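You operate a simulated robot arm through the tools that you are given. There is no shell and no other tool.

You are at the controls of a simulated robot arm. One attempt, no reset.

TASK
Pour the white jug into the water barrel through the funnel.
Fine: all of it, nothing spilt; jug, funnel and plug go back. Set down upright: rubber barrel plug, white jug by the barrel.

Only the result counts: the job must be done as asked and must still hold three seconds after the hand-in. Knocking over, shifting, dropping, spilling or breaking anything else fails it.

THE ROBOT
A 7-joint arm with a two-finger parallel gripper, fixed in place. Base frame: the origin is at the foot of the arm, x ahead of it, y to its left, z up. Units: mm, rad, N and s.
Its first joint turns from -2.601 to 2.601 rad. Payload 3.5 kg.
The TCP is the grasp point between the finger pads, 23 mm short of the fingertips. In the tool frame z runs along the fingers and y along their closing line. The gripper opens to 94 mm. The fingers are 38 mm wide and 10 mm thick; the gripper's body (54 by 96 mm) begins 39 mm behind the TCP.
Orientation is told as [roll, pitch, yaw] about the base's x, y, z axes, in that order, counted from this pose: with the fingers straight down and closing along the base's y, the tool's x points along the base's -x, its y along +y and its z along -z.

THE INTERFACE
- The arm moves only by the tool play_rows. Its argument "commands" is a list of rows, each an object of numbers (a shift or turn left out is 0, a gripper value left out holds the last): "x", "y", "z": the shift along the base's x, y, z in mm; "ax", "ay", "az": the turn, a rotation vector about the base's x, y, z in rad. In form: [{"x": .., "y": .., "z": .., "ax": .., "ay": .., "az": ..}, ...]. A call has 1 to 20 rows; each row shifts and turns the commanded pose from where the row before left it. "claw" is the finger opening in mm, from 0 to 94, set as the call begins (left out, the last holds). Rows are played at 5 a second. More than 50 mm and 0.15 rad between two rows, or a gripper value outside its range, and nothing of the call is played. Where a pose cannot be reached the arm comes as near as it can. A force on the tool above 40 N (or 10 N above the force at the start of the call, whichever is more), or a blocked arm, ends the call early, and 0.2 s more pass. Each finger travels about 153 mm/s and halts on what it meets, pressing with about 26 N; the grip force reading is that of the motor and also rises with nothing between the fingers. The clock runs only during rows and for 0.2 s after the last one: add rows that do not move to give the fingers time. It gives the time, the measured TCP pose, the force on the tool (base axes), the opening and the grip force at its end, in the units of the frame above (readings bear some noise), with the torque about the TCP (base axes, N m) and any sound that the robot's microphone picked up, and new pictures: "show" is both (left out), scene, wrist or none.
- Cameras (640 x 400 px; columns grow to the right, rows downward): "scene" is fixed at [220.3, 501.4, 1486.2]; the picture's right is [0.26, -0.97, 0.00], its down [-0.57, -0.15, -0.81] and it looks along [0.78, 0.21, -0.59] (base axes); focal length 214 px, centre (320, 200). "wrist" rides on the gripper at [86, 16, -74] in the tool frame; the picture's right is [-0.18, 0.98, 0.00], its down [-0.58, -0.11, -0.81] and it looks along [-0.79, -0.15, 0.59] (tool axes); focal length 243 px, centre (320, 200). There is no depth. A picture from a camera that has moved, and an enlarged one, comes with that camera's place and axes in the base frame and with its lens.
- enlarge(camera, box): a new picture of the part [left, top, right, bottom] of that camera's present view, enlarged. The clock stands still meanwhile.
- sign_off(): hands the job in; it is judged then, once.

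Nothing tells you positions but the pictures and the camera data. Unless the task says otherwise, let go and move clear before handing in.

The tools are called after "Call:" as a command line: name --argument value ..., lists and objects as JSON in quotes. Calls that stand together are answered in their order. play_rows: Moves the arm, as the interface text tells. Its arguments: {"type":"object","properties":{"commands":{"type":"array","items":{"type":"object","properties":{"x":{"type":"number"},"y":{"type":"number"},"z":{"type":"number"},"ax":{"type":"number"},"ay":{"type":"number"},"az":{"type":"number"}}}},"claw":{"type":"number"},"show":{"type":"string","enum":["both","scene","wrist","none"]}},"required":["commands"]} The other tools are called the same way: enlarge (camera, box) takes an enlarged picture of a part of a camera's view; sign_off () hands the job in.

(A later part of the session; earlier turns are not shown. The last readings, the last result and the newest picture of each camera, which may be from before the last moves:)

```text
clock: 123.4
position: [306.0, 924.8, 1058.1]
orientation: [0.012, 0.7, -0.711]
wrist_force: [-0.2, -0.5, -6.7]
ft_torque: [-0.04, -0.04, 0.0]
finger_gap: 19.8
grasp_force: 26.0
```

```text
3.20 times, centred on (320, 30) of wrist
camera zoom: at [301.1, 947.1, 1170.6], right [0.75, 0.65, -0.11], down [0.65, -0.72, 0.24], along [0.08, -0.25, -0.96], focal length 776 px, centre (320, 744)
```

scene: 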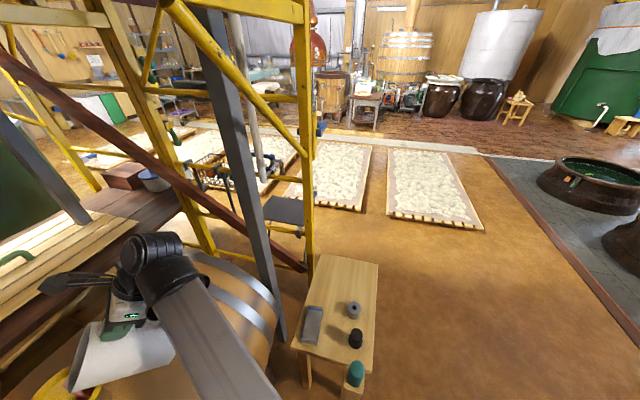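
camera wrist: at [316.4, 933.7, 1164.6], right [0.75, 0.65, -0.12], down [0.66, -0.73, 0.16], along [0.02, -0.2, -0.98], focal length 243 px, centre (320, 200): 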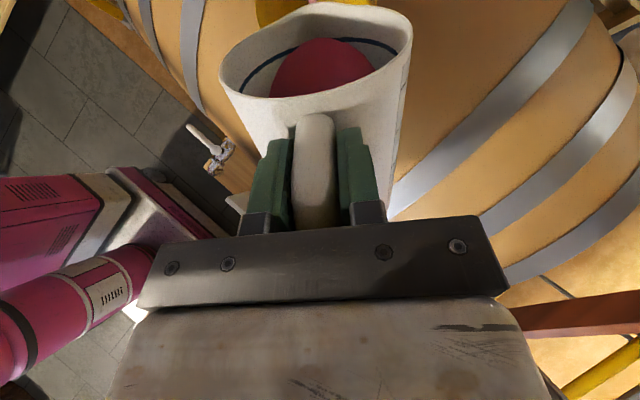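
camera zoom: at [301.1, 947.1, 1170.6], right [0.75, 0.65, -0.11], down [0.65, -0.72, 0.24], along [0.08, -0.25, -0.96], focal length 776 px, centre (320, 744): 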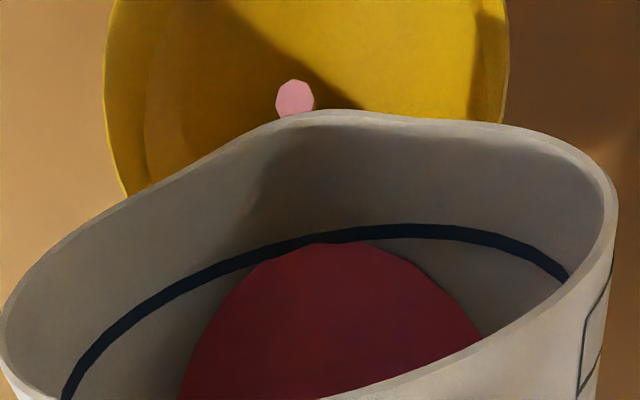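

The funnel is filling somewhat, so I hold to let it drain.

Call:
play_rows --commands '[{}, {}, {}, {}, {}, {}, {}, {}, {}, {}]' --show "none"

Call:
enlarge --camera "scene" --box '[30, 340, 150, 400]'

```text
clock: 125.6
position: [304.5, 924.4, 1057.2]
orientation: [0.014, 0.7, -0.709]
wrist_force: [-0.2, 0.5, -6.1]
ft_torque: [-0.05, 0.0, -0.02]
finger_gap: 19.9
grasp_force: 25.2
```

```text
5.33 times, centred on (90, 370) of scene
camera zoom: at [220.3, 501.4, 1486.2], right [0.26, -0.97, 0.0], down [-0.57, -0.15, -0.81], along [0.78, 0.21, -0.59], focal length 1144 px, centre (1547, -707)
```

zoom: 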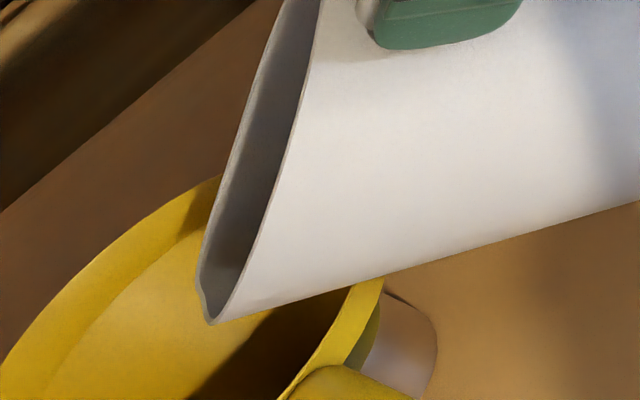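

Drained quickly and flow stopped at 50°. Continue 50→55°.

Call:
play_rows --commands '[{"x": -0.63, "y": 0.56, "z": 0.51, "ax": -0.00487, "ay": -0.0054}, {"x": -0.63, "y": 0.56, "z": 0.51, "ax": -0.00487, "ay": -0.0054}, {"x": -0.63, "y": 0.56, "z": 0.51, "ax": -0.00487, "ay": -0.0054}, {"x": -0.63, "y": 0.56, "z": 0.51, "ax": -0.00487, "ay": -0.0054}, {"x": -0.63, "y": 0.56, "z": 0.51, "ax": -0.00487, "ay": -0.0054}, {"x": -0.63, "y": 0.56, "z": 0.51, "ax": -0.00487, "ay": -0.0054}, {"x": -0.63, "y": 0.56, "z": 0.51, "ax": -0.00487, "ay": -0.0054}, {"x": -0.63, "y": 0.56, "z": 0.51, "ax": -0.00487, "ay": -0.0054}, {"x": -0.63, "y": 0.56, "z": 0.51, "ax": -0.00487, "ay": -0.0054}, {"x": -0.63, "y": 0.56, "z": 0.51, "ax": -0.00487, "ay": -0.0054}, {"x": -0.63, "y": 0.56, "z": 0.51, "ax": -0.00487, "ay": -0.0054}, {"x": -0.63, "y": 0.56, "z": 0.51, "ax": -0.00487, "ay": -0.0054}]' --show "scene"

Call:
enlarge --camera "scene" --box '[30, 340, 150, 400]'

Call:
enlarge --camera "wrist" --box '[220, 0, 420, 60]'

```text
clock: 128.2
position: [298.2, 931.5, 1062.8]
orientation: [0.013, 0.614, -0.713]
wrist_force: [0.7, 0.0, -5.5]
ft_torque: [0.04, 0.0, 0.01]
finger_gap: 19.9
grasp_force: 26.2
```

scene: 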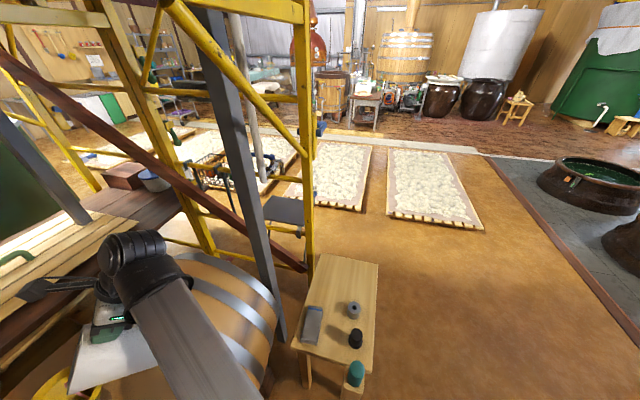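

```text
5.33 times, centred on (90, 370) of scene
camera zoom: at [220.3, 501.4, 1486.2], right [0.26, -0.97, 0.0], down [-0.57, -0.15, -0.81], along [0.78, 0.21, -0.59], focal length 1144 px, centre (1547, -707)
```

zoom: 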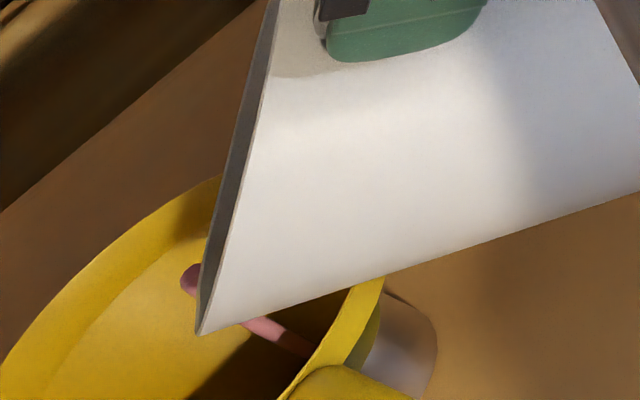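

```text
3.20 times, centred on (320, 30) of wrist
camera zoom: at [286.2, 961.0, 1173.6], right [0.76, 0.64, -0.1], down [0.63, -0.7, 0.32], along [0.14, -0.31, -0.94], focal length 776 px, centre (320, 744)
```

zoom: 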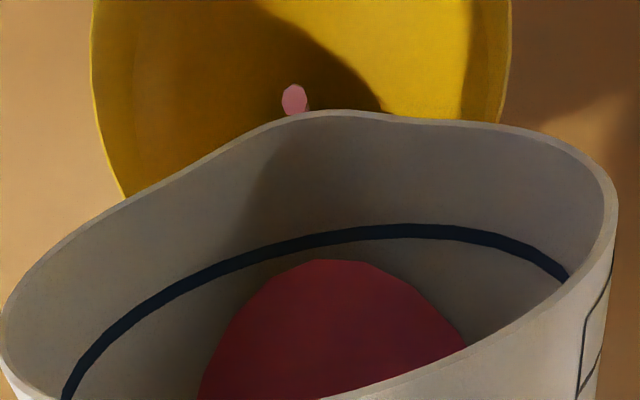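

Call:
play_rows --commands '[{"x": -0.63, "y": 0.56, "z": 0.51, "ax": -0.00487, "ay": -0.0054}, {"x": -0.63, "y": 0.56, "z": 0.51, "ax": -0.00487, "ay": -0.0054}, {"x": -0.63, "y": 0.56, "z": 0.51, "ax": -0.00487, "ay": -0.0054}, {"x": -0.63, "y": 0.56, "z": 0.51, "ax": -0.00487, "ay": -0.0054}, {"x": -0.63, "y": 0.56, "z": 0.51, "ax": -0.00487, "ay": -0.0054}, {"x": -0.63, "y": 0.56, "z": 0.51, "ax": -0.00487, "ay": -0.0054}, {"x": -0.63, "y": 0.56, "z": 0.51, "ax": -0.00487, "ay": -0.0054}, {"x": -0.63, "y": 0.56, "z": 0.51, "ax": -0.00487, "ay": -0.0054}, {"x": -0.63, "y": 0.56, "z": 0.51, "ax": -0.00487, "ay": -0.0054}, {"x": -0.63, "y": 0.56, "z": 0.51, "ax": -0.00487, "ay": -0.0054}, {"x": -0.63, "y": 0.56, "z": 0.51, "ax": -0.00487, "ay": -0.0054}, {"x": -0.63, "y": 0.56, "z": 0.51, "ax": -0.00487, "ay": -0.0054}, {}, {}, {}]' --show "scene"

Call:
enlarge --camera "scene" --box '[30, 340, 150, 400]'

Call:
enlarge --camera "wrist" --box '[220, 0, 420, 60]'

```text
clock: 131.4
position: [292.0, 937.3, 1068.9]
orientation: [0.01, 0.527, -0.712]
wrist_force: [-0.8, -0.8, -4.1]
ft_torque: [0.06, 0.03, 0.0]
finger_gap: 19.9
grasp_force: 25.9
```

scene: 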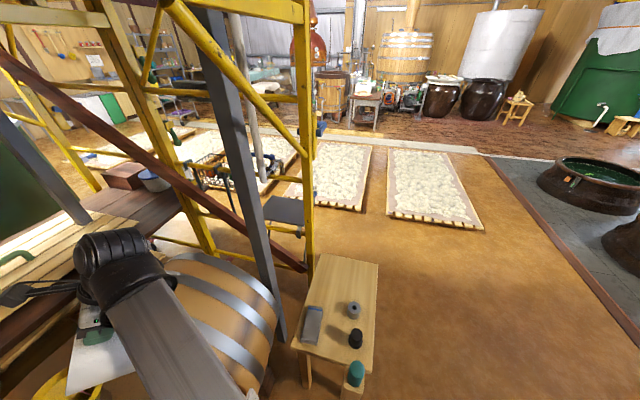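

```text
5.33 times, centred on (90, 370) of scene
camera zoom: at [220.3, 501.4, 1486.2], right [0.26, -0.97, 0.0], down [-0.57, -0.15, -0.81], along [0.78, 0.21, -0.59], focal length 1144 px, centre (1547, -707)
```

zoom: 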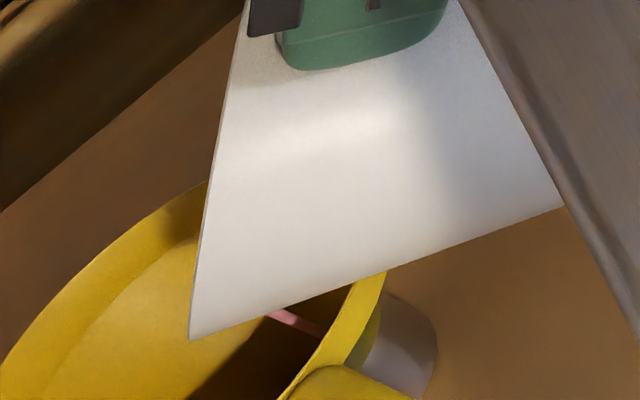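

```text
3.20 times, centred on (320, 30) of wrist
camera zoom: at [272.9, 973.5, 1177.0], right [0.77, 0.64, -0.08], down [0.61, -0.68, 0.4], along [0.2, -0.36, -0.91], focal length 776 px, centre (320, 744)
```

zoom: 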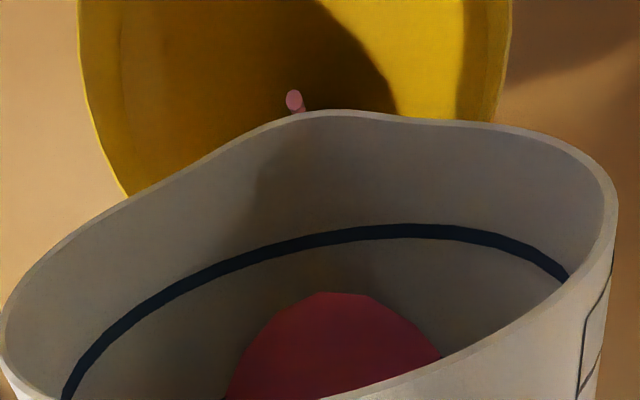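

Call:
play_rows --commands '[{"x": -0.82, "y": 0.74, "z": 0.59, "ax": -0.00531, "ay": -0.00589}, {"x": -0.82, "y": 0.74, "z": 0.59, "ax": -0.00531, "ay": -0.00589}, {"x": -0.82, "y": 0.74, "z": 0.59, "ax": -0.00531, "ay": -0.00589}, {"x": -0.82, "y": 0.74, "z": 0.59, "ax": -0.00531, "ay": -0.00589}, {"x": -0.82, "y": 0.74, "z": 0.59, "ax": -0.00531, "ay": -0.00589}, {"x": -0.82, "y": 0.74, "z": 0.59, "ax": -0.00531, "ay": -0.00589}, {"x": -0.82, "y": 0.74, "z": 0.59, "ax": -0.00531, "ay": -0.00589}, {"x": -0.82, "y": 0.74, "z": 0.59, "ax": -0.00531, "ay": -0.00589}, {"x": -0.82, "y": 0.74, "z": 0.59, "ax": -0.00531, "ay": -0.00589}, {"x": -0.82, "y": 0.74, "z": 0.59, "ax": -0.00531, "ay": -0.00589}, {"x": -0.82, "y": 0.74, "z": 0.59, "ax": -0.00531, "ay": -0.00589}, {}, {}]' --show "none"

Call:
enlarge --camera "scene" --box '[30, 340, 150, 400]'

Call:
enlarge --camera "wrist" --box '[220, 0, 420, 60]'

```text
clock: 134.2
position: [283.0, 946.1, 1075.6]
orientation: [0.011, 0.439, -0.713]
wrist_force: [-0.1, 0.0, -3.0]
ft_torque: [0.05, 0.06, -0.02]
finger_gap: 19.8
grasp_force: 26.4
```

```text
5.33 times, centred on (90, 370) of scene
camera zoom: at [220.3, 501.4, 1486.2], right [0.26, -0.97, 0.0], down [-0.57, -0.15, -0.81], along [0.78, 0.21, -0.59], focal length 1144 px, centre (1547, -707)
```

zoom: 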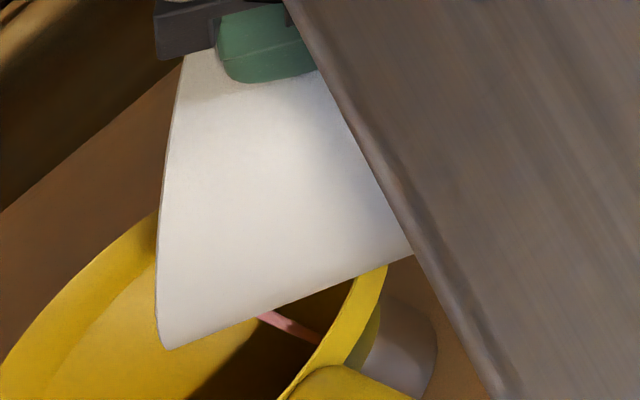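

```text
3.20 times, centred on (320, 30) of wrist
camera zoom: at [257.6, 987.6, 1180.2], right [0.77, 0.63, -0.07], down [0.58, -0.66, 0.48], along [0.26, -0.41, -0.87], focal length 776 px, centre (320, 744)
```

zoom: 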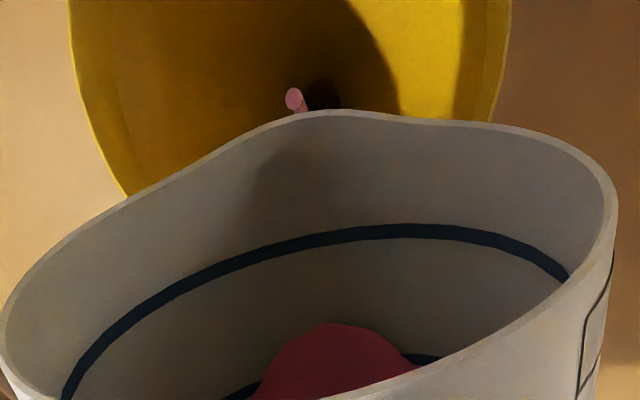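

Call:
play_rows --commands '[{"x": -0.82, "y": 0.74, "z": 0.59, "ax": -0.00531, "ay": -0.00589}, {"x": -0.82, "y": 0.74, "z": 0.59, "ax": -0.00531, "ay": -0.00589}, {"x": -0.82, "y": 0.74, "z": 0.59, "ax": -0.00531, "ay": -0.00589}, {"x": -0.82, "y": 0.74, "z": 0.59, "ax": -0.00531, "ay": -0.00589}, {"x": -0.82, "y": 0.74, "z": 0.59, "ax": -0.00531, "ay": -0.00589}, {"x": -0.82, "y": 0.74, "z": 0.59, "ax": -0.00531, "ay": -0.00589}, {"x": -0.82, "y": 0.74, "z": 0.59, "ax": -0.00531, "ay": -0.00589}, {"x": -0.82, "y": 0.74, "z": 0.59, "ax": -0.00531, "ay": -0.00589}, {"x": -0.82, "y": 0.74, "z": 0.59, "ax": -0.00531, "ay": -0.00589}, {"x": -0.82, "y": 0.74, "z": 0.59, "ax": -0.00531, "ay": -0.00589}, {"x": -0.82, "y": 0.74, "z": 0.59, "ax": -0.00531, "ay": -0.00589}, {}, {}]' --show "none"

Call:
enlarge --camera "wrist" --box '[220, 0, 420, 110]'

Call:
enlarge --camera "scene" --box '[0, 340, 120, 400]'

```text
clock: 137.0
position: [273.3, 953.2, 1082.7]
orientation: [0.009, 0.352, -0.713]
wrist_force: [0.3, -0.8, -1.9]
ft_torque: [-0.03, 0.02, 0.02]
finger_gap: 19.8
grasp_force: 26.3
```

```text
3.20 times, centred on (320, 55) of wrist
camera zoom: at [241.9, 1001.2, 1182.8], right [0.78, 0.63, -0.06], down [0.55, -0.63, 0.56], along [0.31, -0.46, -0.83], focal length 776 px, centre (320, 664)
```

zoom: 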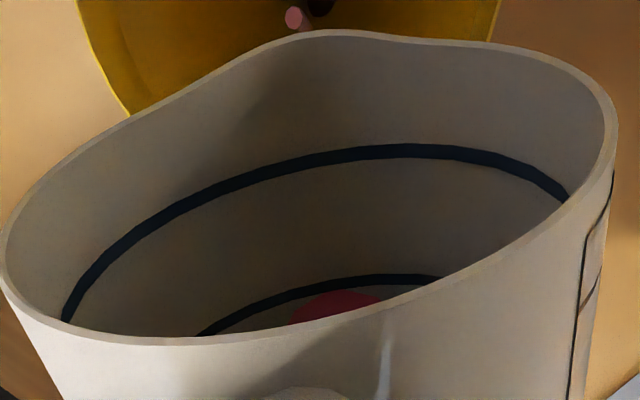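

```text
5.33 times, centred on (60, 370) of scene
camera zoom: at [220.3, 501.4, 1486.2], right [0.26, -0.97, 0.0], down [-0.57, -0.15, -0.81], along [0.78, 0.21, -0.59], focal length 1144 px, centre (1707, -707)
```

zoom: 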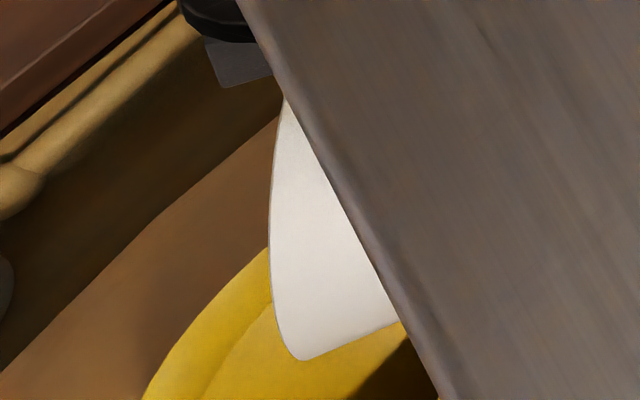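

Call:
play_rows --commands '[{"x": -0.95, "y": 0.86, "z": 0.5, "ax": -0.00584, "ay": -0.00648}, {"x": -0.95, "y": 0.86, "z": 0.5, "ax": -0.00584, "ay": -0.00648}, {"x": -0.95, "y": 0.86, "z": 0.5, "ax": -0.00584, "ay": -0.00648}, {"x": -0.95, "y": 0.86, "z": 0.5, "ax": -0.00584, "ay": -0.00648}, {"x": -0.95, "y": 0.86, "z": 0.5, "ax": -0.00584, "ay": -0.00648}, {"x": -0.95, "y": 0.86, "z": 0.5, "ax": -0.00584, "ay": -0.00648}, {"x": -0.95, "y": 0.86, "z": 0.5, "ax": -0.00584, "ay": -0.00648}, {"x": -0.95, "y": 0.86, "z": 0.5, "ax": -0.00584, "ay": -0.00648}, {"x": -0.95, "y": 0.86, "z": 0.5, "ax": -0.00584, "ay": -0.00648}, {"x": -0.95, "y": 0.86, "z": 0.5, "ax": -0.00584, "ay": -0.00648}, {"x": -0.95, "y": 0.86, "z": 0.5, "ax": -0.00584, "ay": -0.00648}, {"x": -0.95, "y": 0.86, "z": 0.5, "ax": -0.00584, "ay": -0.00648}, {"x": -0.95, "y": 0.86, "z": 0.5, "ax": -0.00584, "ay": -0.00648}, {"x": -0.95, "y": 0.86, "z": 0.5, "ax": -0.00584, "ay": -0.00648}, {"x": -0.95, "y": 0.86, "z": 0.5, "ax": -0.00584, "ay": -0.00648}, {"x": -0.95, "y": 0.86, "z": 0.5, "ax": -0.00584, "ay": -0.00648}, {"x": -0.95, "y": 0.86, "z": 0.5, "ax": -0.00584, "ay": -0.00648}, {"x": -0.95, "y": 0.86, "z": 0.5, "ax": -0.00584, "ay": -0.00648}, {"x": -0.95, "y": 0.86, "z": 0.5, "ax": -0.00584, "ay": -0.00648}, {"x": -0.95, "y": 0.86, "z": 0.5, "ax": -0.00584, "ay": -0.00648}]' --show "wrist"

Call:
enlarge --camera "wrist" --box '[220, 0, 420, 110]'

```text
clock: 141.2
position: [254.5, 971.8, 1092.3]
orientation: [0.007, 0.178, -0.714]
wrist_force: [0.2, 0.5, -1.6]
ft_torque: [0.03, 0.03, 0.02]
finger_gap: 19.8
grasp_force: 26.3
camera wrist: at [211.4, 1030.3, 1181.7], right [0.78, 0.62, -0.03], down [0.47, -0.55, 0.69], along [0.41, -0.55, -0.72], focal length 243 px, centre (320, 200)
```

wrist: 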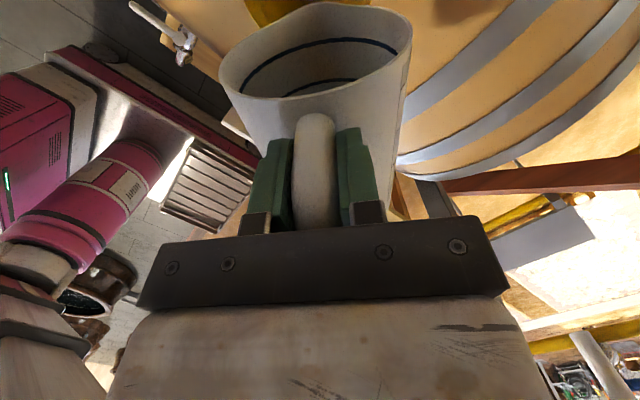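

```text
3.20 times, centred on (320, 55) of wrist
camera zoom: at [211.4, 1030.3, 1181.7], right [0.78, 0.62, -0.03], down [0.47, -0.55, 0.69], along [0.41, -0.55, -0.72], focal length 776 px, centre (320, 664)
```

zoom: 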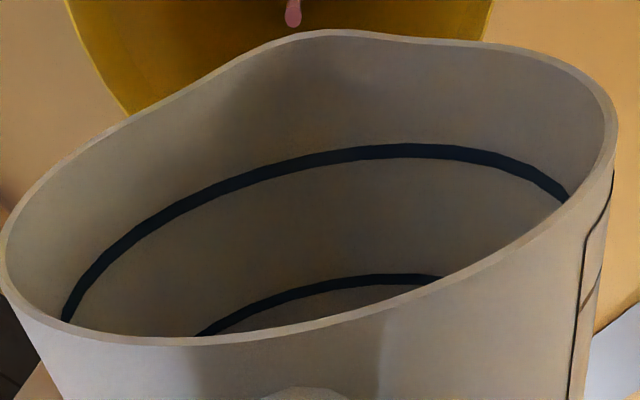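

Call:
play_rows --commands '[{"x": -1.02, "y": 0.92, "z": 0.4, "ax": -0.00584, "ay": -0.00648}, {"x": -1.02, "y": 0.92, "z": 0.4, "ax": -0.00584, "ay": -0.00648}, {"x": -1.02, "y": 0.92, "z": 0.4, "ax": -0.00584, "ay": -0.00648}, {"x": -1.02, "y": 0.92, "z": 0.4, "ax": -0.00584, "ay": -0.00648}, {"x": -1.02, "y": 0.92, "z": 0.4, "ax": -0.00584, "ay": -0.00648}, {"x": -1.02, "y": 0.92, "z": 0.4, "ax": -0.00584, "ay": -0.00648}, {"x": -1.02, "y": 0.92, "z": 0.4, "ax": -0.00584, "ay": -0.00648}, {"x": -1.02, "y": 0.92, "z": 0.4, "ax": -0.00584, "ay": -0.00648}, {"x": -1.02, "y": 0.92, "z": 0.4, "ax": -0.00584, "ay": -0.00648}, {"x": -1.02, "y": 0.92, "z": 0.4, "ax": -0.00584, "ay": -0.00648}, {"x": -1.02, "y": 0.92, "z": 0.4, "ax": -0.00584, "ay": -0.00648}, {"x": -1.02, "y": 0.92, "z": 0.4, "ax": -0.00584, "ay": -0.00648}, {"x": -1.02, "y": 0.92, "z": 0.4, "ax": -0.00584, "ay": -0.00648}, {"x": -1.02, "y": 0.92, "z": 0.4, "ax": -0.00584, "ay": -0.00648}, {"x": -1.02, "y": 0.92, "z": 0.4, "ax": -0.00584, "ay": -0.00648}, {"x": -1.02, "y": 0.92, "z": 0.4, "ax": -0.00584, "ay": -0.00648}, {"x": -1.02, "y": 0.92, "z": 0.4, "ax": -0.00584, "ay": -0.00648}, {"x": -1.02, "y": 0.92, "z": 0.4, "ax": -0.00584, "ay": -0.00648}, {"x": -1.02, "y": 0.92, "z": 0.4, "ax": -0.00584, "ay": -0.00648}, {"x": -1.02, "y": 0.92, "z": 0.4, "ax": -0.00584, "ay": -0.00648}]' --show "none"

Call:
play_rows --commands '[{"x": -1.0, "y": 0.9, "z": 0.2, "ax": -0.00584, "ay": -0.00648}, {"x": -1.0, "y": 0.9, "z": 0.2, "ax": -0.00584, "ay": -0.00648}, {"x": -1.0, "y": 0.9, "z": 0.2, "ax": -0.00584, "ay": -0.00648}, {"x": -1.0, "y": 0.9, "z": 0.2, "ax": -0.00584, "ay": -0.00648}, {"x": -1.0, "y": 0.9, "z": 0.2, "ax": -0.00584, "ay": -0.00648}, {"x": -1.0, "y": 0.9, "z": 0.2, "ax": -0.00584, "ay": -0.00648}, {"x": -1.0, "y": 0.9, "z": 0.2, "ax": -0.00584, "ay": -0.00648}, {"x": -1.0, "y": 0.9, "z": 0.2, "ax": -0.00584, "ay": -0.00648}, {"x": -1.0, "y": 0.9, "z": 0.2, "ax": -0.00584, "ay": -0.00648}, {"x": -1.0, "y": 0.9, "z": 0.2, "ax": -0.00584, "ay": -0.00648}, {"x": -1.0, "y": 0.9, "z": 0.2, "ax": -0.00584, "ay": -0.00648}, {"x": -1.0, "y": 0.9, "z": 0.2, "ax": -0.00584, "ay": -0.00648}, {"x": -1.0, "y": 0.9, "z": 0.2, "ax": -0.00584, "ay": -0.00648}, {"x": -1.0, "y": 0.9, "z": 0.2, "ax": -0.00584, "ay": -0.00648}, {"x": -1.0, "y": 0.9, "z": 0.2, "ax": -0.00584, "ay": -0.00648}, {"x": -1.0, "y": 0.9, "z": 0.2, "ax": -0.00584, "ay": -0.00648}, {"x": -1.0, "y": 0.9, "z": 0.2, "ax": -0.00584, "ay": -0.00648}, {"x": -1.0, "y": 0.9, "z": 0.2, "ax": -0.00584, "ay": -0.00648}]'

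Call:
enlarge --camera "wrist" --box '[220, 0, 420, 110]'

Call:
enlarge --camera "scene" --box '[0, 340, 120, 400]'

```text
clock: 145.4
position: [236.4, 989.5, 1100.2]
orientation: [0.003, 0.005, -0.715]
wrist_force: [1.0, -0.3, -2.3]
ft_torque: [0.06, 0.06, -0.03]
finger_gap: 19.6
grasp_force: 25.8
```

```text
clock: 149.2
position: [216.4, 1005.9, 1104.9]
orientation: [0.0, -0.15, -0.713]
wrist_force: [-0.4, 0.5, -1.1]
ft_torque: [0.04, 0.06, -0.01]
finger_gap: 19.8
grasp_force: 25.7
camera wrist: at [154.3, 1080.9, 1165.0], right [0.78, 0.62, 0.03], down [0.27, -0.38, 0.88], along [0.56, -0.68, -0.47], focal length 243 px, centre (320, 200)
```

scene: 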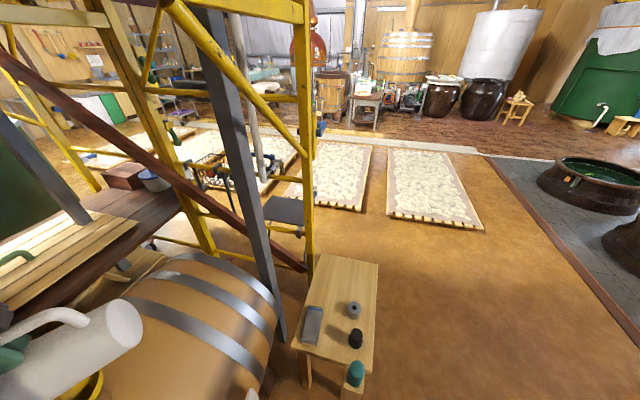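
wrist: 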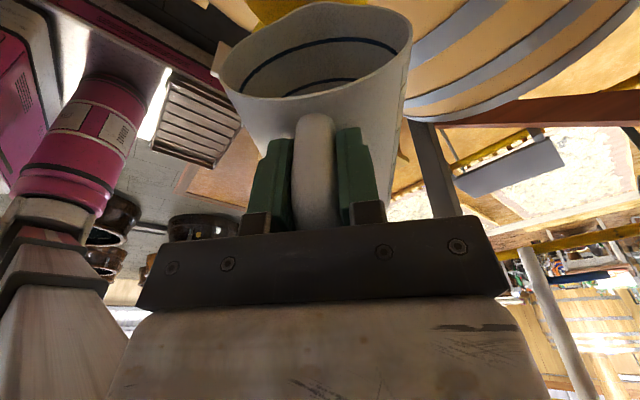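

```text
3.20 times, centred on (320, 55) of wrist
camera zoom: at [154.3, 1080.9, 1165.0], right [0.78, 0.62, 0.03], down [0.27, -0.38, 0.88], along [0.56, -0.68, -0.47], focal length 776 px, centre (320, 664)
```

zoom: 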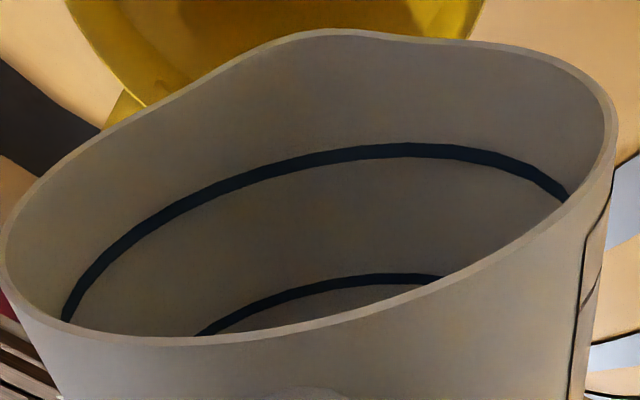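

```text
5.33 times, centred on (60, 370) of scene
camera zoom: at [220.3, 501.4, 1486.2], right [0.26, -0.97, 0.0], down [-0.57, -0.15, -0.81], along [0.78, 0.21, -0.59], focal length 1144 px, centre (1707, -707)
```

zoom: 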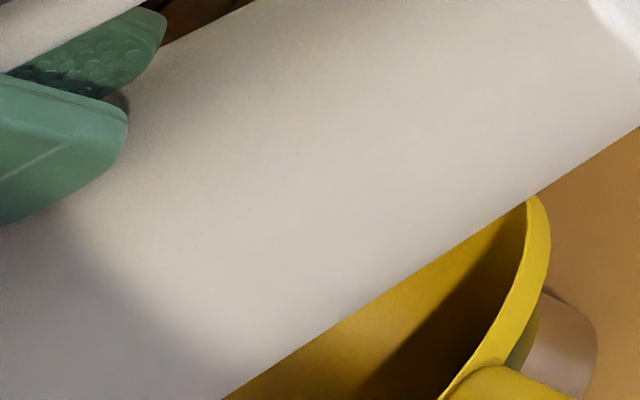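

The stream has stopped and the jug looks empty. I tilt a few degrees more and wait for the last drops.

Call:
play_rows --commands '[{"x": -1.0, "y": 0.9, "ax": -0.00584, "ay": -0.00648}, {"x": -1.0, "y": 0.9, "ax": -0.00584, "ay": -0.00648}, {"x": -1.0, "y": 0.9, "ax": -0.00584, "ay": -0.00648}, {"x": -1.0, "y": 0.9, "ax": -0.00584, "ay": -0.00648}, {"x": -1.0, "y": 0.9, "ax": -0.00584, "ay": -0.00648}, {"x": -1.0, "y": 0.9, "ax": -0.00584, "ay": -0.00648}, {"x": -1.0, "y": 0.9, "ax": -0.00584, "ay": -0.00648}, {}, {}, {}, {}, {}, {}, {}, {}, {}, {}, {}, {}]' --show "wrist"

Call:
enlarge --camera "wrist" --box '[220, 0, 420, 110]'

```text
clock: 153.2
position: [210.3, 1011.9, 1104.6]
orientation: [0.0, -0.211, -0.713]
wrist_force: [-0.2, 0.5, -2.1]
ft_torque: [0.05, 0.06, -0.01]
finger_gap: 19.6
grasp_force: 25.9
camera wrist: at [145.0, 1089.0, 1159.1], right [0.78, 0.62, 0.04], down [0.23, -0.34, 0.91], along [0.58, -0.7, -0.41], focal length 243 px, centre (320, 200)
```

wrist: 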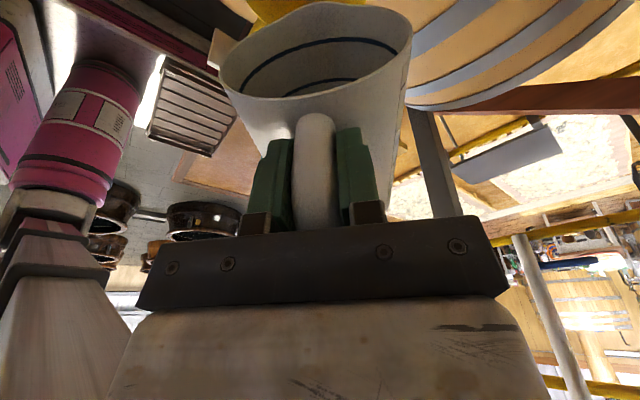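

```text
3.20 times, centred on (320, 55) of wrist
camera zoom: at [145.0, 1089.0, 1159.1], right [0.78, 0.62, 0.04], down [0.23, -0.34, 0.91], along [0.58, -0.7, -0.41], focal length 776 px, centre (320, 664)
```

zoom: 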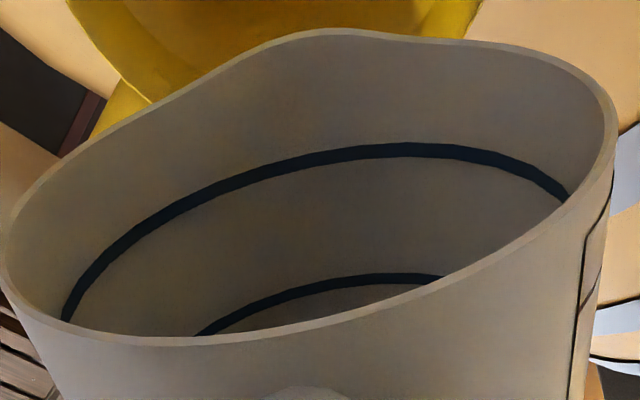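

Empty. I raise and untilt the jug, backing away from the funnel.

Call:
play_rows --commands '[{"z": 12}, {"z": 14}, {"x": 8.5, "y": -7.65, "z": 4, "ax": 0.0662, "ay": 0.0736}, {"x": 8.5, "y": -7.65, "z": 4, "ax": 0.0662, "ay": 0.0736}, {"x": 8.5, "y": -7.65, "ax": 0.0662, "ay": 0.0736}, {"x": 8.5, "y": -7.65, "ax": 0.0662, "ay": 0.0736}, {"x": 8.5, "y": -7.65, "ax": 0.0662, "ay": 0.0736}, {"x": 8.5, "y": -7.65, "ax": 0.0662, "ay": 0.0736}, {"x": 8.5, "y": -7.65, "ax": 0.0662, "ay": 0.0736}, {"x": 8.5, "y": -7.65, "ax": 0.0662, "ay": 0.0736}, {"x": 8.5, "y": -7.65, "ax": 0.0662, "ay": 0.0736}, {"x": 8.5, "y": -7.65, "ax": 0.0662, "ay": 0.0736}, {"x": 8.5, "y": -7.65, "ax": 0.0662, "ay": 0.0736}, {"x": 8.5, "y": -7.65, "ax": 0.0662, "ay": 0.0736}, {"x": 8.5, "y": -7.65, "ax": 0.0662, "ay": 0.0736}, {"x": 8.5, "y": -7.65, "ax": 0.0662, "ay": 0.0736}, {"x": 8.5, "y": -7.65, "ax": 0.0662, "ay": 0.0736}, {"x": 8.5, "y": -7.65, "ax": 0.0662, "ay": 0.0736}, {"x": 8.5, "y": -7.65, "ax": 0.0662, "ay": 0.0736}, {"x": 8.5, "y": -7.65, "ax": 0.0662, "ay": 0.0736}]'

Call:
enlarge --camera "scene" --box '[20, 230, 260, 400]'

```text
clock: 157.4
position: [361.6, 875.0, 1137.1]
orientation: [1.698, 1.553, 0.96]
wrist_force: [-0.5, -0.5, -1.2]
ft_torque: [-0.03, -0.1, 0.0]
finger_gap: 19.6
grasp_force: 26.0
camera wrist: at [426.9, 833.9, 1224.0], right [0.66, 0.73, -0.17], down [0.53, -0.61, -0.58], along [-0.53, 0.3, -0.79], focal length 243 px, centre (320, 200)
```

scene: 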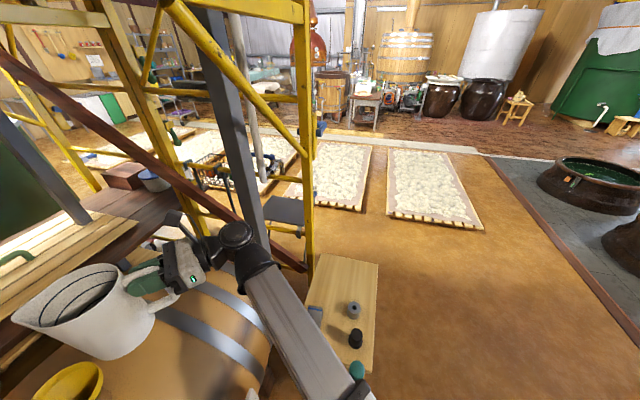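
wrist: 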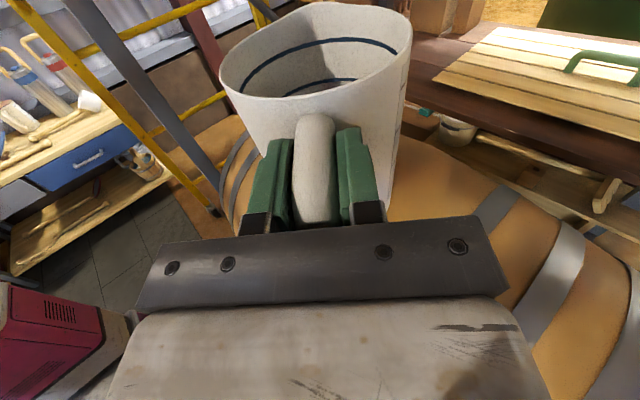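

```text
2.35 times, centred on (140, 315) of scene
camera zoom: at [220.3, 501.4, 1486.2], right [0.26, -0.97, 0.0], down [-0.57, -0.15, -0.81], along [0.78, 0.21, -0.59], focal length 505 px, centre (744, -71)
```

zoom: 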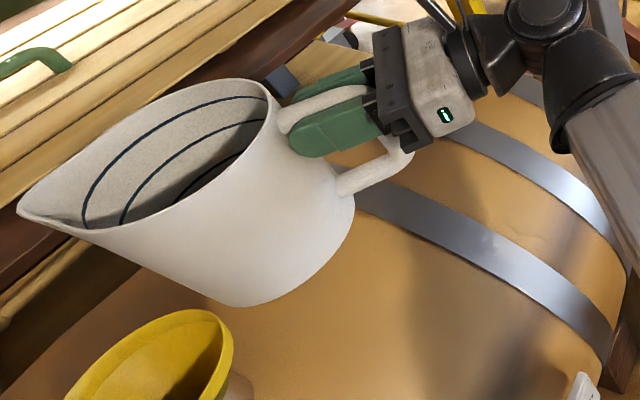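

Jug still firmly gripped and empty. I carry it back to its table spot.

Call:
play_rows --commands '[{"x": 7, "y": -19.5, "z": -6.4, "az": -0.0698}, {"x": 7, "y": -19.5, "z": -6.4, "az": -0.0698}, {"x": 7, "y": -19.5, "z": -6.4, "az": -0.0698}, {"x": 7, "y": -19.5, "z": -6.4, "az": -0.0698}, {"x": 7, "y": -19.5, "z": -6.4, "az": -0.0698}, {"x": 7, "y": -19.5, "z": -6.4, "az": -0.0698}, {"x": 7, "y": -19.5, "z": -6.4, "az": -0.0698}, {"x": 7, "y": -19.5, "z": -6.4, "az": -0.0698}, {"x": 7, "y": -19.5, "z": -6.4, "az": -0.0698}, {"x": 7, "y": -19.5, "z": -6.4, "az": -0.0698}, {"x": 7, "y": -19.5, "z": -6.4, "az": -0.0698}, {"x": 6, "y": -19.5, "z": -6.4, "az": -0.0698}]' --show "none"

Call:
play_rows --commands '[{"x": 24, "y": -18}, {"x": 24, "y": -18}, {"x": 24, "y": -18}, {"x": 24, "y": -18}, {"x": 24, "y": -18}, {"x": 24, "y": -18}, {"x": 24, "y": -18}, {"x": 24, "y": -18}, {"x": 24, "y": -18}, {"x": 24, "y": -16}, {"x": 24, "y": -8}, {"x": 24, "y": -4}, {"x": 24}, {"x": 24}, {"x": 24}, {"x": 24}, {"x": 20, "z": -10}, {"z": -20}, {"z": -25}, {"z": -25}]'

```text
clock: 160.0
position: [446.1, 638.5, 1060.0]
orientation: [1.581, 1.554, 0.008]
wrist_force: [0.3, 0.5, -1.7]
ft_torque: [-0.08, 0.0, 0.05]
finger_gap: 19.5
grasp_force: 26.0
```

```text
clock: 164.2
position: [850.3, 449.3, 980.6]
orientation: [1.626, 1.555, 0.052]
wrist_force: [-0.1, 0.1, -1.6]
ft_torque: [-0.09, -0.02, 0.0]
finger_gap: 19.8
grasp_force: 26.4
camera wrist: at [864.0, 373.5, 1066.9], right [0.99, 0.0, -0.17], down [-0.1, -0.81, -0.58], along [-0.13, 0.59, -0.79], focal length 243 px, centre (320, 200)
```

scene: 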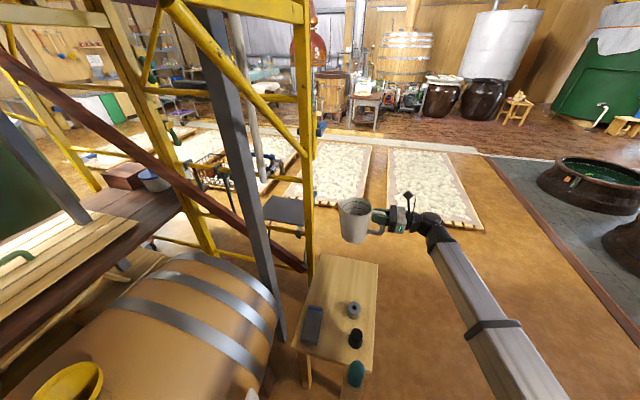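
wrist: 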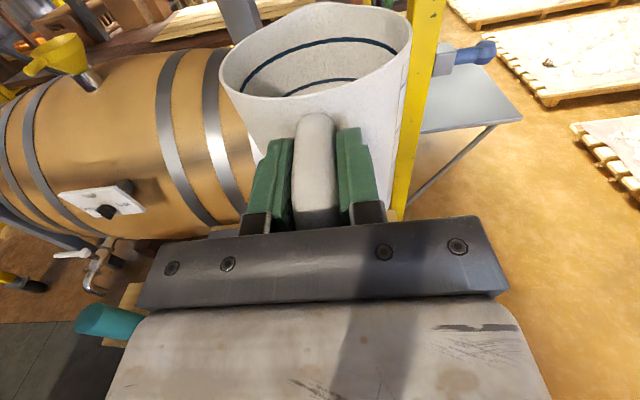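

Call:
play_rows --commands '[{"x": -0.8, "y": 7, "z": -30}, {"y": 6, "z": -30}, {"z": -30}, {"z": -30}, {"z": -30}, {"z": -30}, {"z": -30}, {"z": -25}, {"z": -15}, {"z": -10}, {"z": -6}]'

Call:
enlarge --camera "scene" --box '[310, 225, 430, 325]'

```text
clock: 166.6
position: [851.5, 460.9, 714.7]
orientation: [1.604, 1.553, 0.03]
wrist_force: [0.1, -0.3, -1.3]
ft_torque: [-0.09, -0.01, -0.04]
finger_gap: 19.7
grasp_force: 26.2
camera wrist: at [865.5, 386.4, 801.7], right [0.99, 0.0, -0.17], down [-0.1, -0.81, -0.58], along [-0.13, 0.59, -0.79], focal length 243 px, centre (320, 200)
```

scene: 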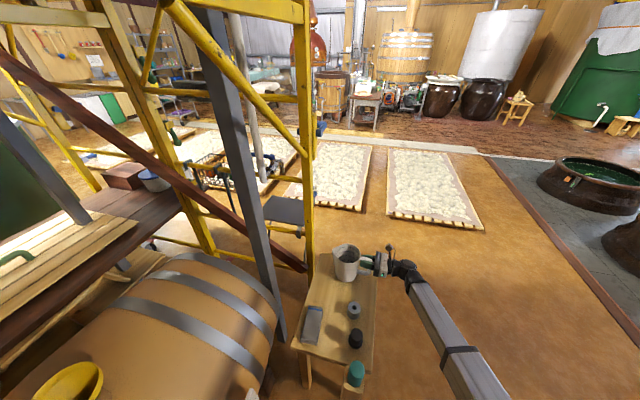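
wrist: 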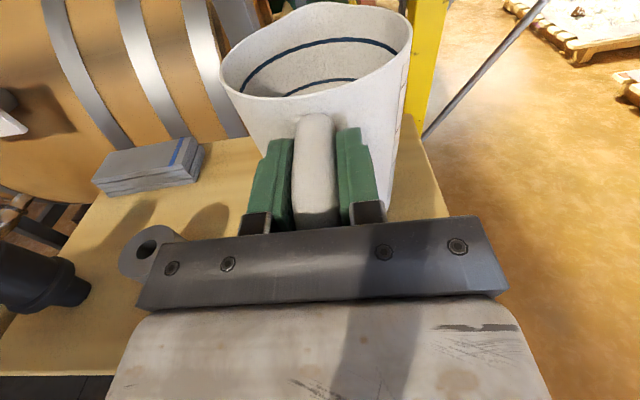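

```text
4.00 times, centred on (370, 275) of scene
camera zoom: at [220.3, 501.4, 1486.2], right [0.26, -0.97, 0.0], down [-0.57, -0.15, -0.81], along [0.78, 0.21, -0.59], focal length 858 px, centre (120, -100)
```

zoom: 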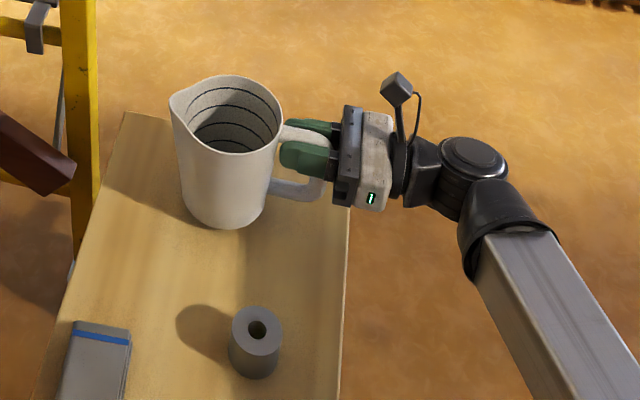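

Call:
play_rows --commands '[{"x": -1, "y": 1, "z": -4}, {"z": -4}, {"z": -3}]' --show "none"

Call:
play_rows --commands '[{"z": -1.5}, {"z": -1}]' --show "none"

Call:
play_rows --commands '[{"z": -1}]' --show "none"

```text
clock: 167.4
position: [847.7, 464.0, 702.3]
orientation: [1.608, 1.554, 0.033]
wrist_force: [0.4, -0.3, -1.5]
ft_torque: [-0.12, -0.01, 0.0]
finger_gap: 19.8
grasp_force: 26.6
```

```text
clock: 168.0
position: [848.4, 462.8, 701.2]
orientation: [1.604, 1.553, 0.032]
wrist_force: [-0.5, 0.8, -0.7]
ft_torque: [-0.05, -0.01, -0.04]
finger_gap: 19.6
grasp_force: 26.0
```

```text
clock: 168.4
position: [848.8, 461.8, 701.4]
orientation: [1.697, 1.554, 0.124]
wrist_force: [0.1, -2.4, 4.8]
ft_torque: [0.22, 0.22, 0.06]
finger_gap: 19.5
grasp_force: 25.5
```

The jug is touching the table; release.

Call:
play_rows --commands '[{}, {}, {}, {}]' --claw 60

Call:
play_rows --commands '[{"y": -8}, {"y": -15}, {"y": -25}, {"y": -30}, {"y": -30}, {"y": -30}]'

Call:
enlarge --camera "scene" --box '[310, 225, 430, 325]'

```text
clock: 169.4
position: [848.3, 463.7, 699.6]
orientation: [1.594, 1.553, 0.023]
wrist_force: [-0.6, 0.2, -0.9]
ft_torque: [0.01, -0.01, 0.03]
finger_gap: 59.9
grasp_force: 0.0
camera wrist: at [863.2, 387.9, 787.4], right [0.99, 0.0, -0.17], down [-0.1, -0.81, -0.58], along [-0.13, 0.59, -0.79], focal length 243 px, centre (320, 200)
```

scene: 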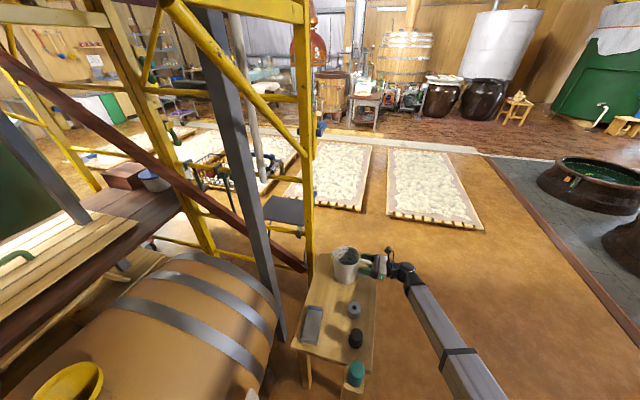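
wrist: 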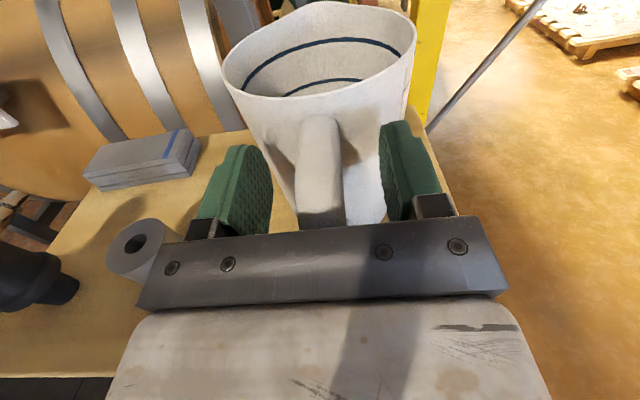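

```text
clock: 170.8
position: [848.9, 328.0, 700.9]
orientation: [1.583, 1.553, 0.008]
wrist_force: [-0.9, 0.1, -1.4]
ft_torque: [0.02, -0.03, 0.02]
finger_gap: 60.1
grasp_force: 0.0
camera wrist: at [863.2, 252.5, 788.4], right [0.99, 0.0, -0.17], down [-0.1, -0.81, -0.58], along [-0.13, 0.59, -0.79], focal length 243 px, centre (320, 200)
```

scene: 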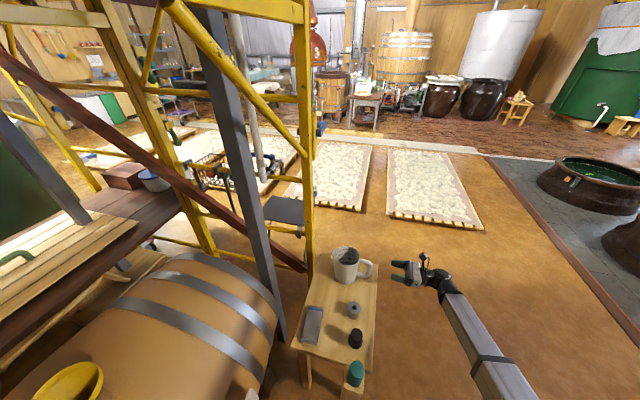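
wrist: 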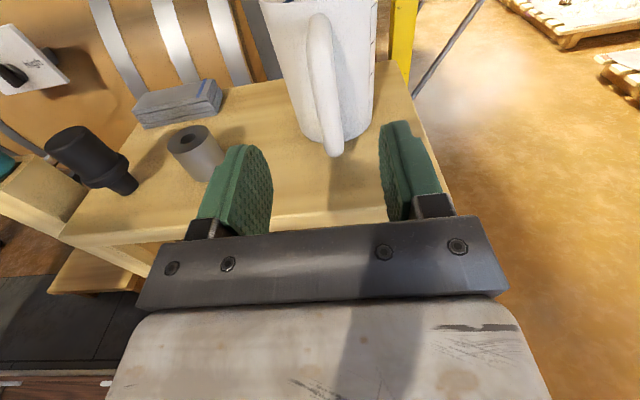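

```text
4.00 times, centred on (370, 275) of scene
camera zoom: at [220.3, 501.4, 1486.2], right [0.26, -0.97, 0.0], down [-0.57, -0.15, -0.81], along [0.78, 0.21, -0.59], focal length 858 px, centre (120, -100)
```

zoom: 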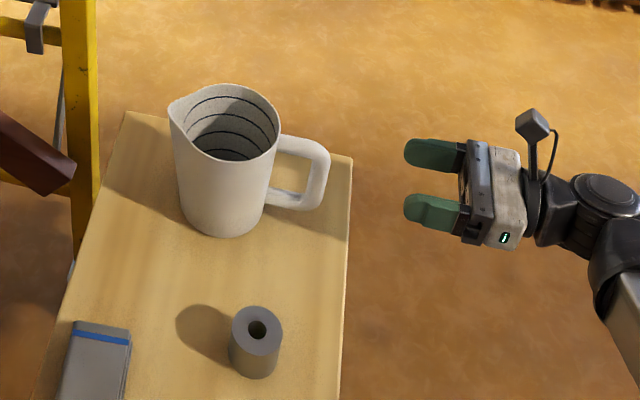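

Jug is back, upright. Now to retrieve the funnel: travel back to the barrel, level fingers.

Call:
play_rows --commands '[{"z": 30}, {"z": 30}, {"z": 30}, {"z": 30}, {"z": 30}, {"z": 30}, {"z": 30, "x": -20}, {"z": 30, "x": -30, "y": 10}, {"z": 30, "x": -30, "y": 10}, {"z": 30, "x": -30, "y": 15}, {"z": 30, "x": -30, "y": 20}, {"z": 20, "x": -30, "y": 20}, {"x": -30, "y": 20}, {"x": -30, "y": 20}, {"x": -30, "y": 20}, {"x": -30, "y": 20}, {"x": -30, "y": 20}, {"x": -30, "y": 20}, {"x": -30, "y": 20}, {"x": -30, "y": 20}]' --show "none" --claw 50

Call:
play_rows --commands '[{"x": -30, "y": 25}, {"x": -30, "y": 25}, {"x": -30, "y": 25}, {"x": -30, "y": 25}, {"x": -30, "y": 25}, {"x": -30, "y": 30}, {"x": -30, "y": 30}, {"x": -20, "y": 30}, {"x": -9, "y": 15}, {"z": -30}, {"z": -30}]'

```text
clock: 175.0
position: [437.5, 560.9, 1052.9]
orientation: [1.58, 1.553, 0.005]
wrist_force: [-0.4, 0.0, 0.2]
ft_torque: [0.03, -0.01, -0.02]
finger_gap: 49.7
grasp_force: 0.2
```

```text
clock: 177.4
position: [197.8, 790.1, 990.8]
orientation: [1.586, 1.552, 0.013]
wrist_force: [1.2, 0.6, -0.3]
ft_torque: [0.0, 0.0, 0.02]
finger_gap: 50.2
grasp_force: 0.0
camera wrist: at [212.9, 714.2, 1077.6], right [0.99, 0.0, -0.17], down [-0.1, -0.81, -0.58], along [-0.13, 0.59, -0.79], focal length 243 px, centre (320, 200)
```

scene: 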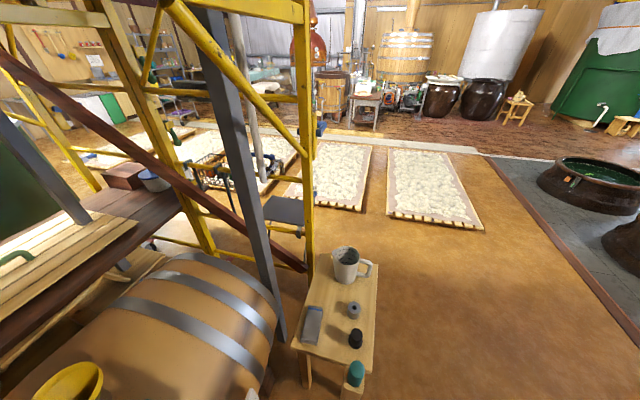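
wrist: 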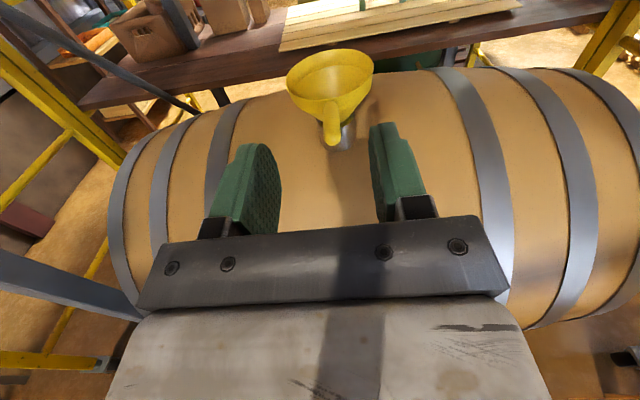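

Call:
play_rows --commands '[{"x": 2.2, "y": 20, "z": -20}, {"y": 20, "z": -20}, {"y": 20, "z": -18}, {"y": 15, "z": -12}]' --show "wrist"

Call:
enlarge --camera "wrist" --box '[200, 0, 440, 240]'

```text
clock: 178.4
position: [205.6, 866.3, 919.8]
orientation: [1.603, 1.554, 0.028]
wrist_force: [0.0, 0.0, -0.1]
ft_torque: [0.01, 0.03, 0.02]
finger_gap: 50.2
grasp_force: 0.1
camera wrist: at [219.1, 792.3, 1007.6], right [0.99, 0.0, -0.17], down [-0.1, -0.81, -0.58], along [-0.13, 0.59, -0.79], focal length 243 px, centre (320, 200)
```

wrist: 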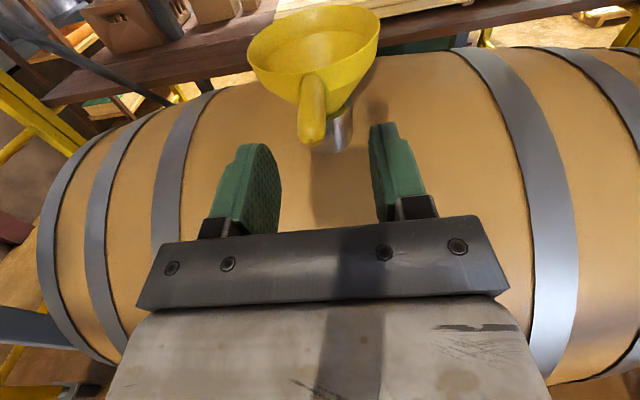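

```text
1.67 times, centred on (320, 120) of wrist
camera zoom: at [219.1, 792.3, 1007.6], right [0.99, 0.0, -0.17], down [-0.1, -0.81, -0.58], along [-0.13, 0.59, -0.79], focal length 404 px, centre (320, 333)
```

zoom: 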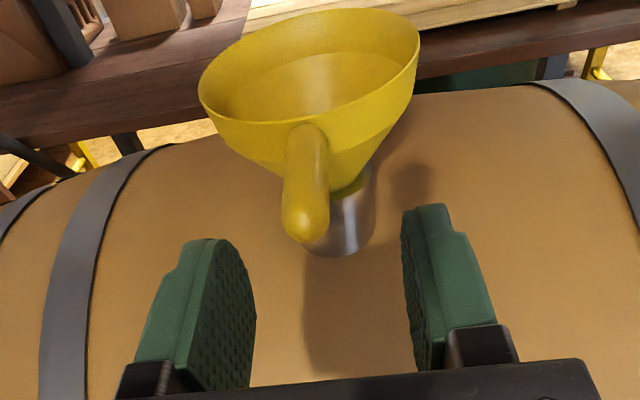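

Call:
play_rows --commands '[{"x": -3}, {"x": -2, "y": 15}, {"y": 20}, {"y": 15}, {"y": 14}]' --show "wrist"

Call:
enlarge --camera "wrist" --box '[200, 0, 440, 240]'

```text
clock: 179.6
position: [196.8, 928.1, 920.7]
orientation: [1.591, 1.555, 0.018]
wrist_force: [0.4, -0.2, 0.2]
ft_torque: [-0.02, -0.03, 0.04]
finger_gap: 50.3
grasp_force: 0.1
camera wrist: at [211.7, 853.4, 1008.0], right [0.99, 0.0, -0.17], down [-0.1, -0.81, -0.58], along [-0.13, 0.59, -0.79], focal length 243 px, centre (320, 200)
```

wrist: 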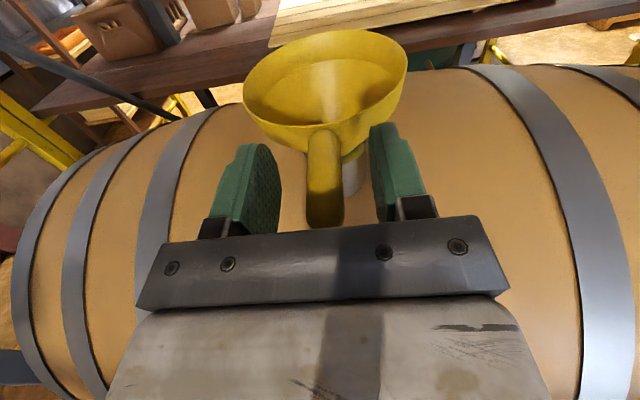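

```text
1.67 times, centred on (320, 120) of wrist
camera zoom: at [211.7, 853.4, 1008.0], right [0.99, 0.0, -0.17], down [-0.1, -0.81, -0.58], along [-0.13, 0.59, -0.79], focal length 404 px, centre (320, 333)
```

zoom: 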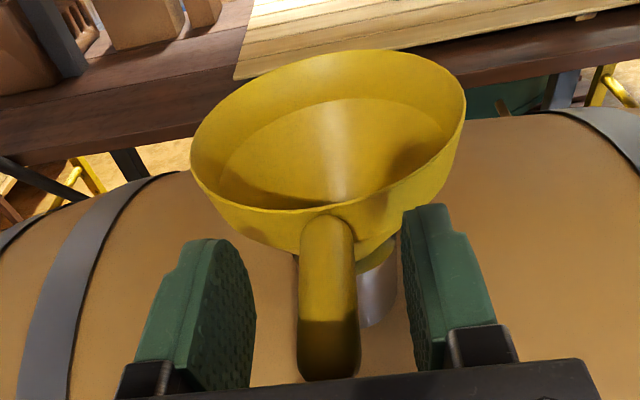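

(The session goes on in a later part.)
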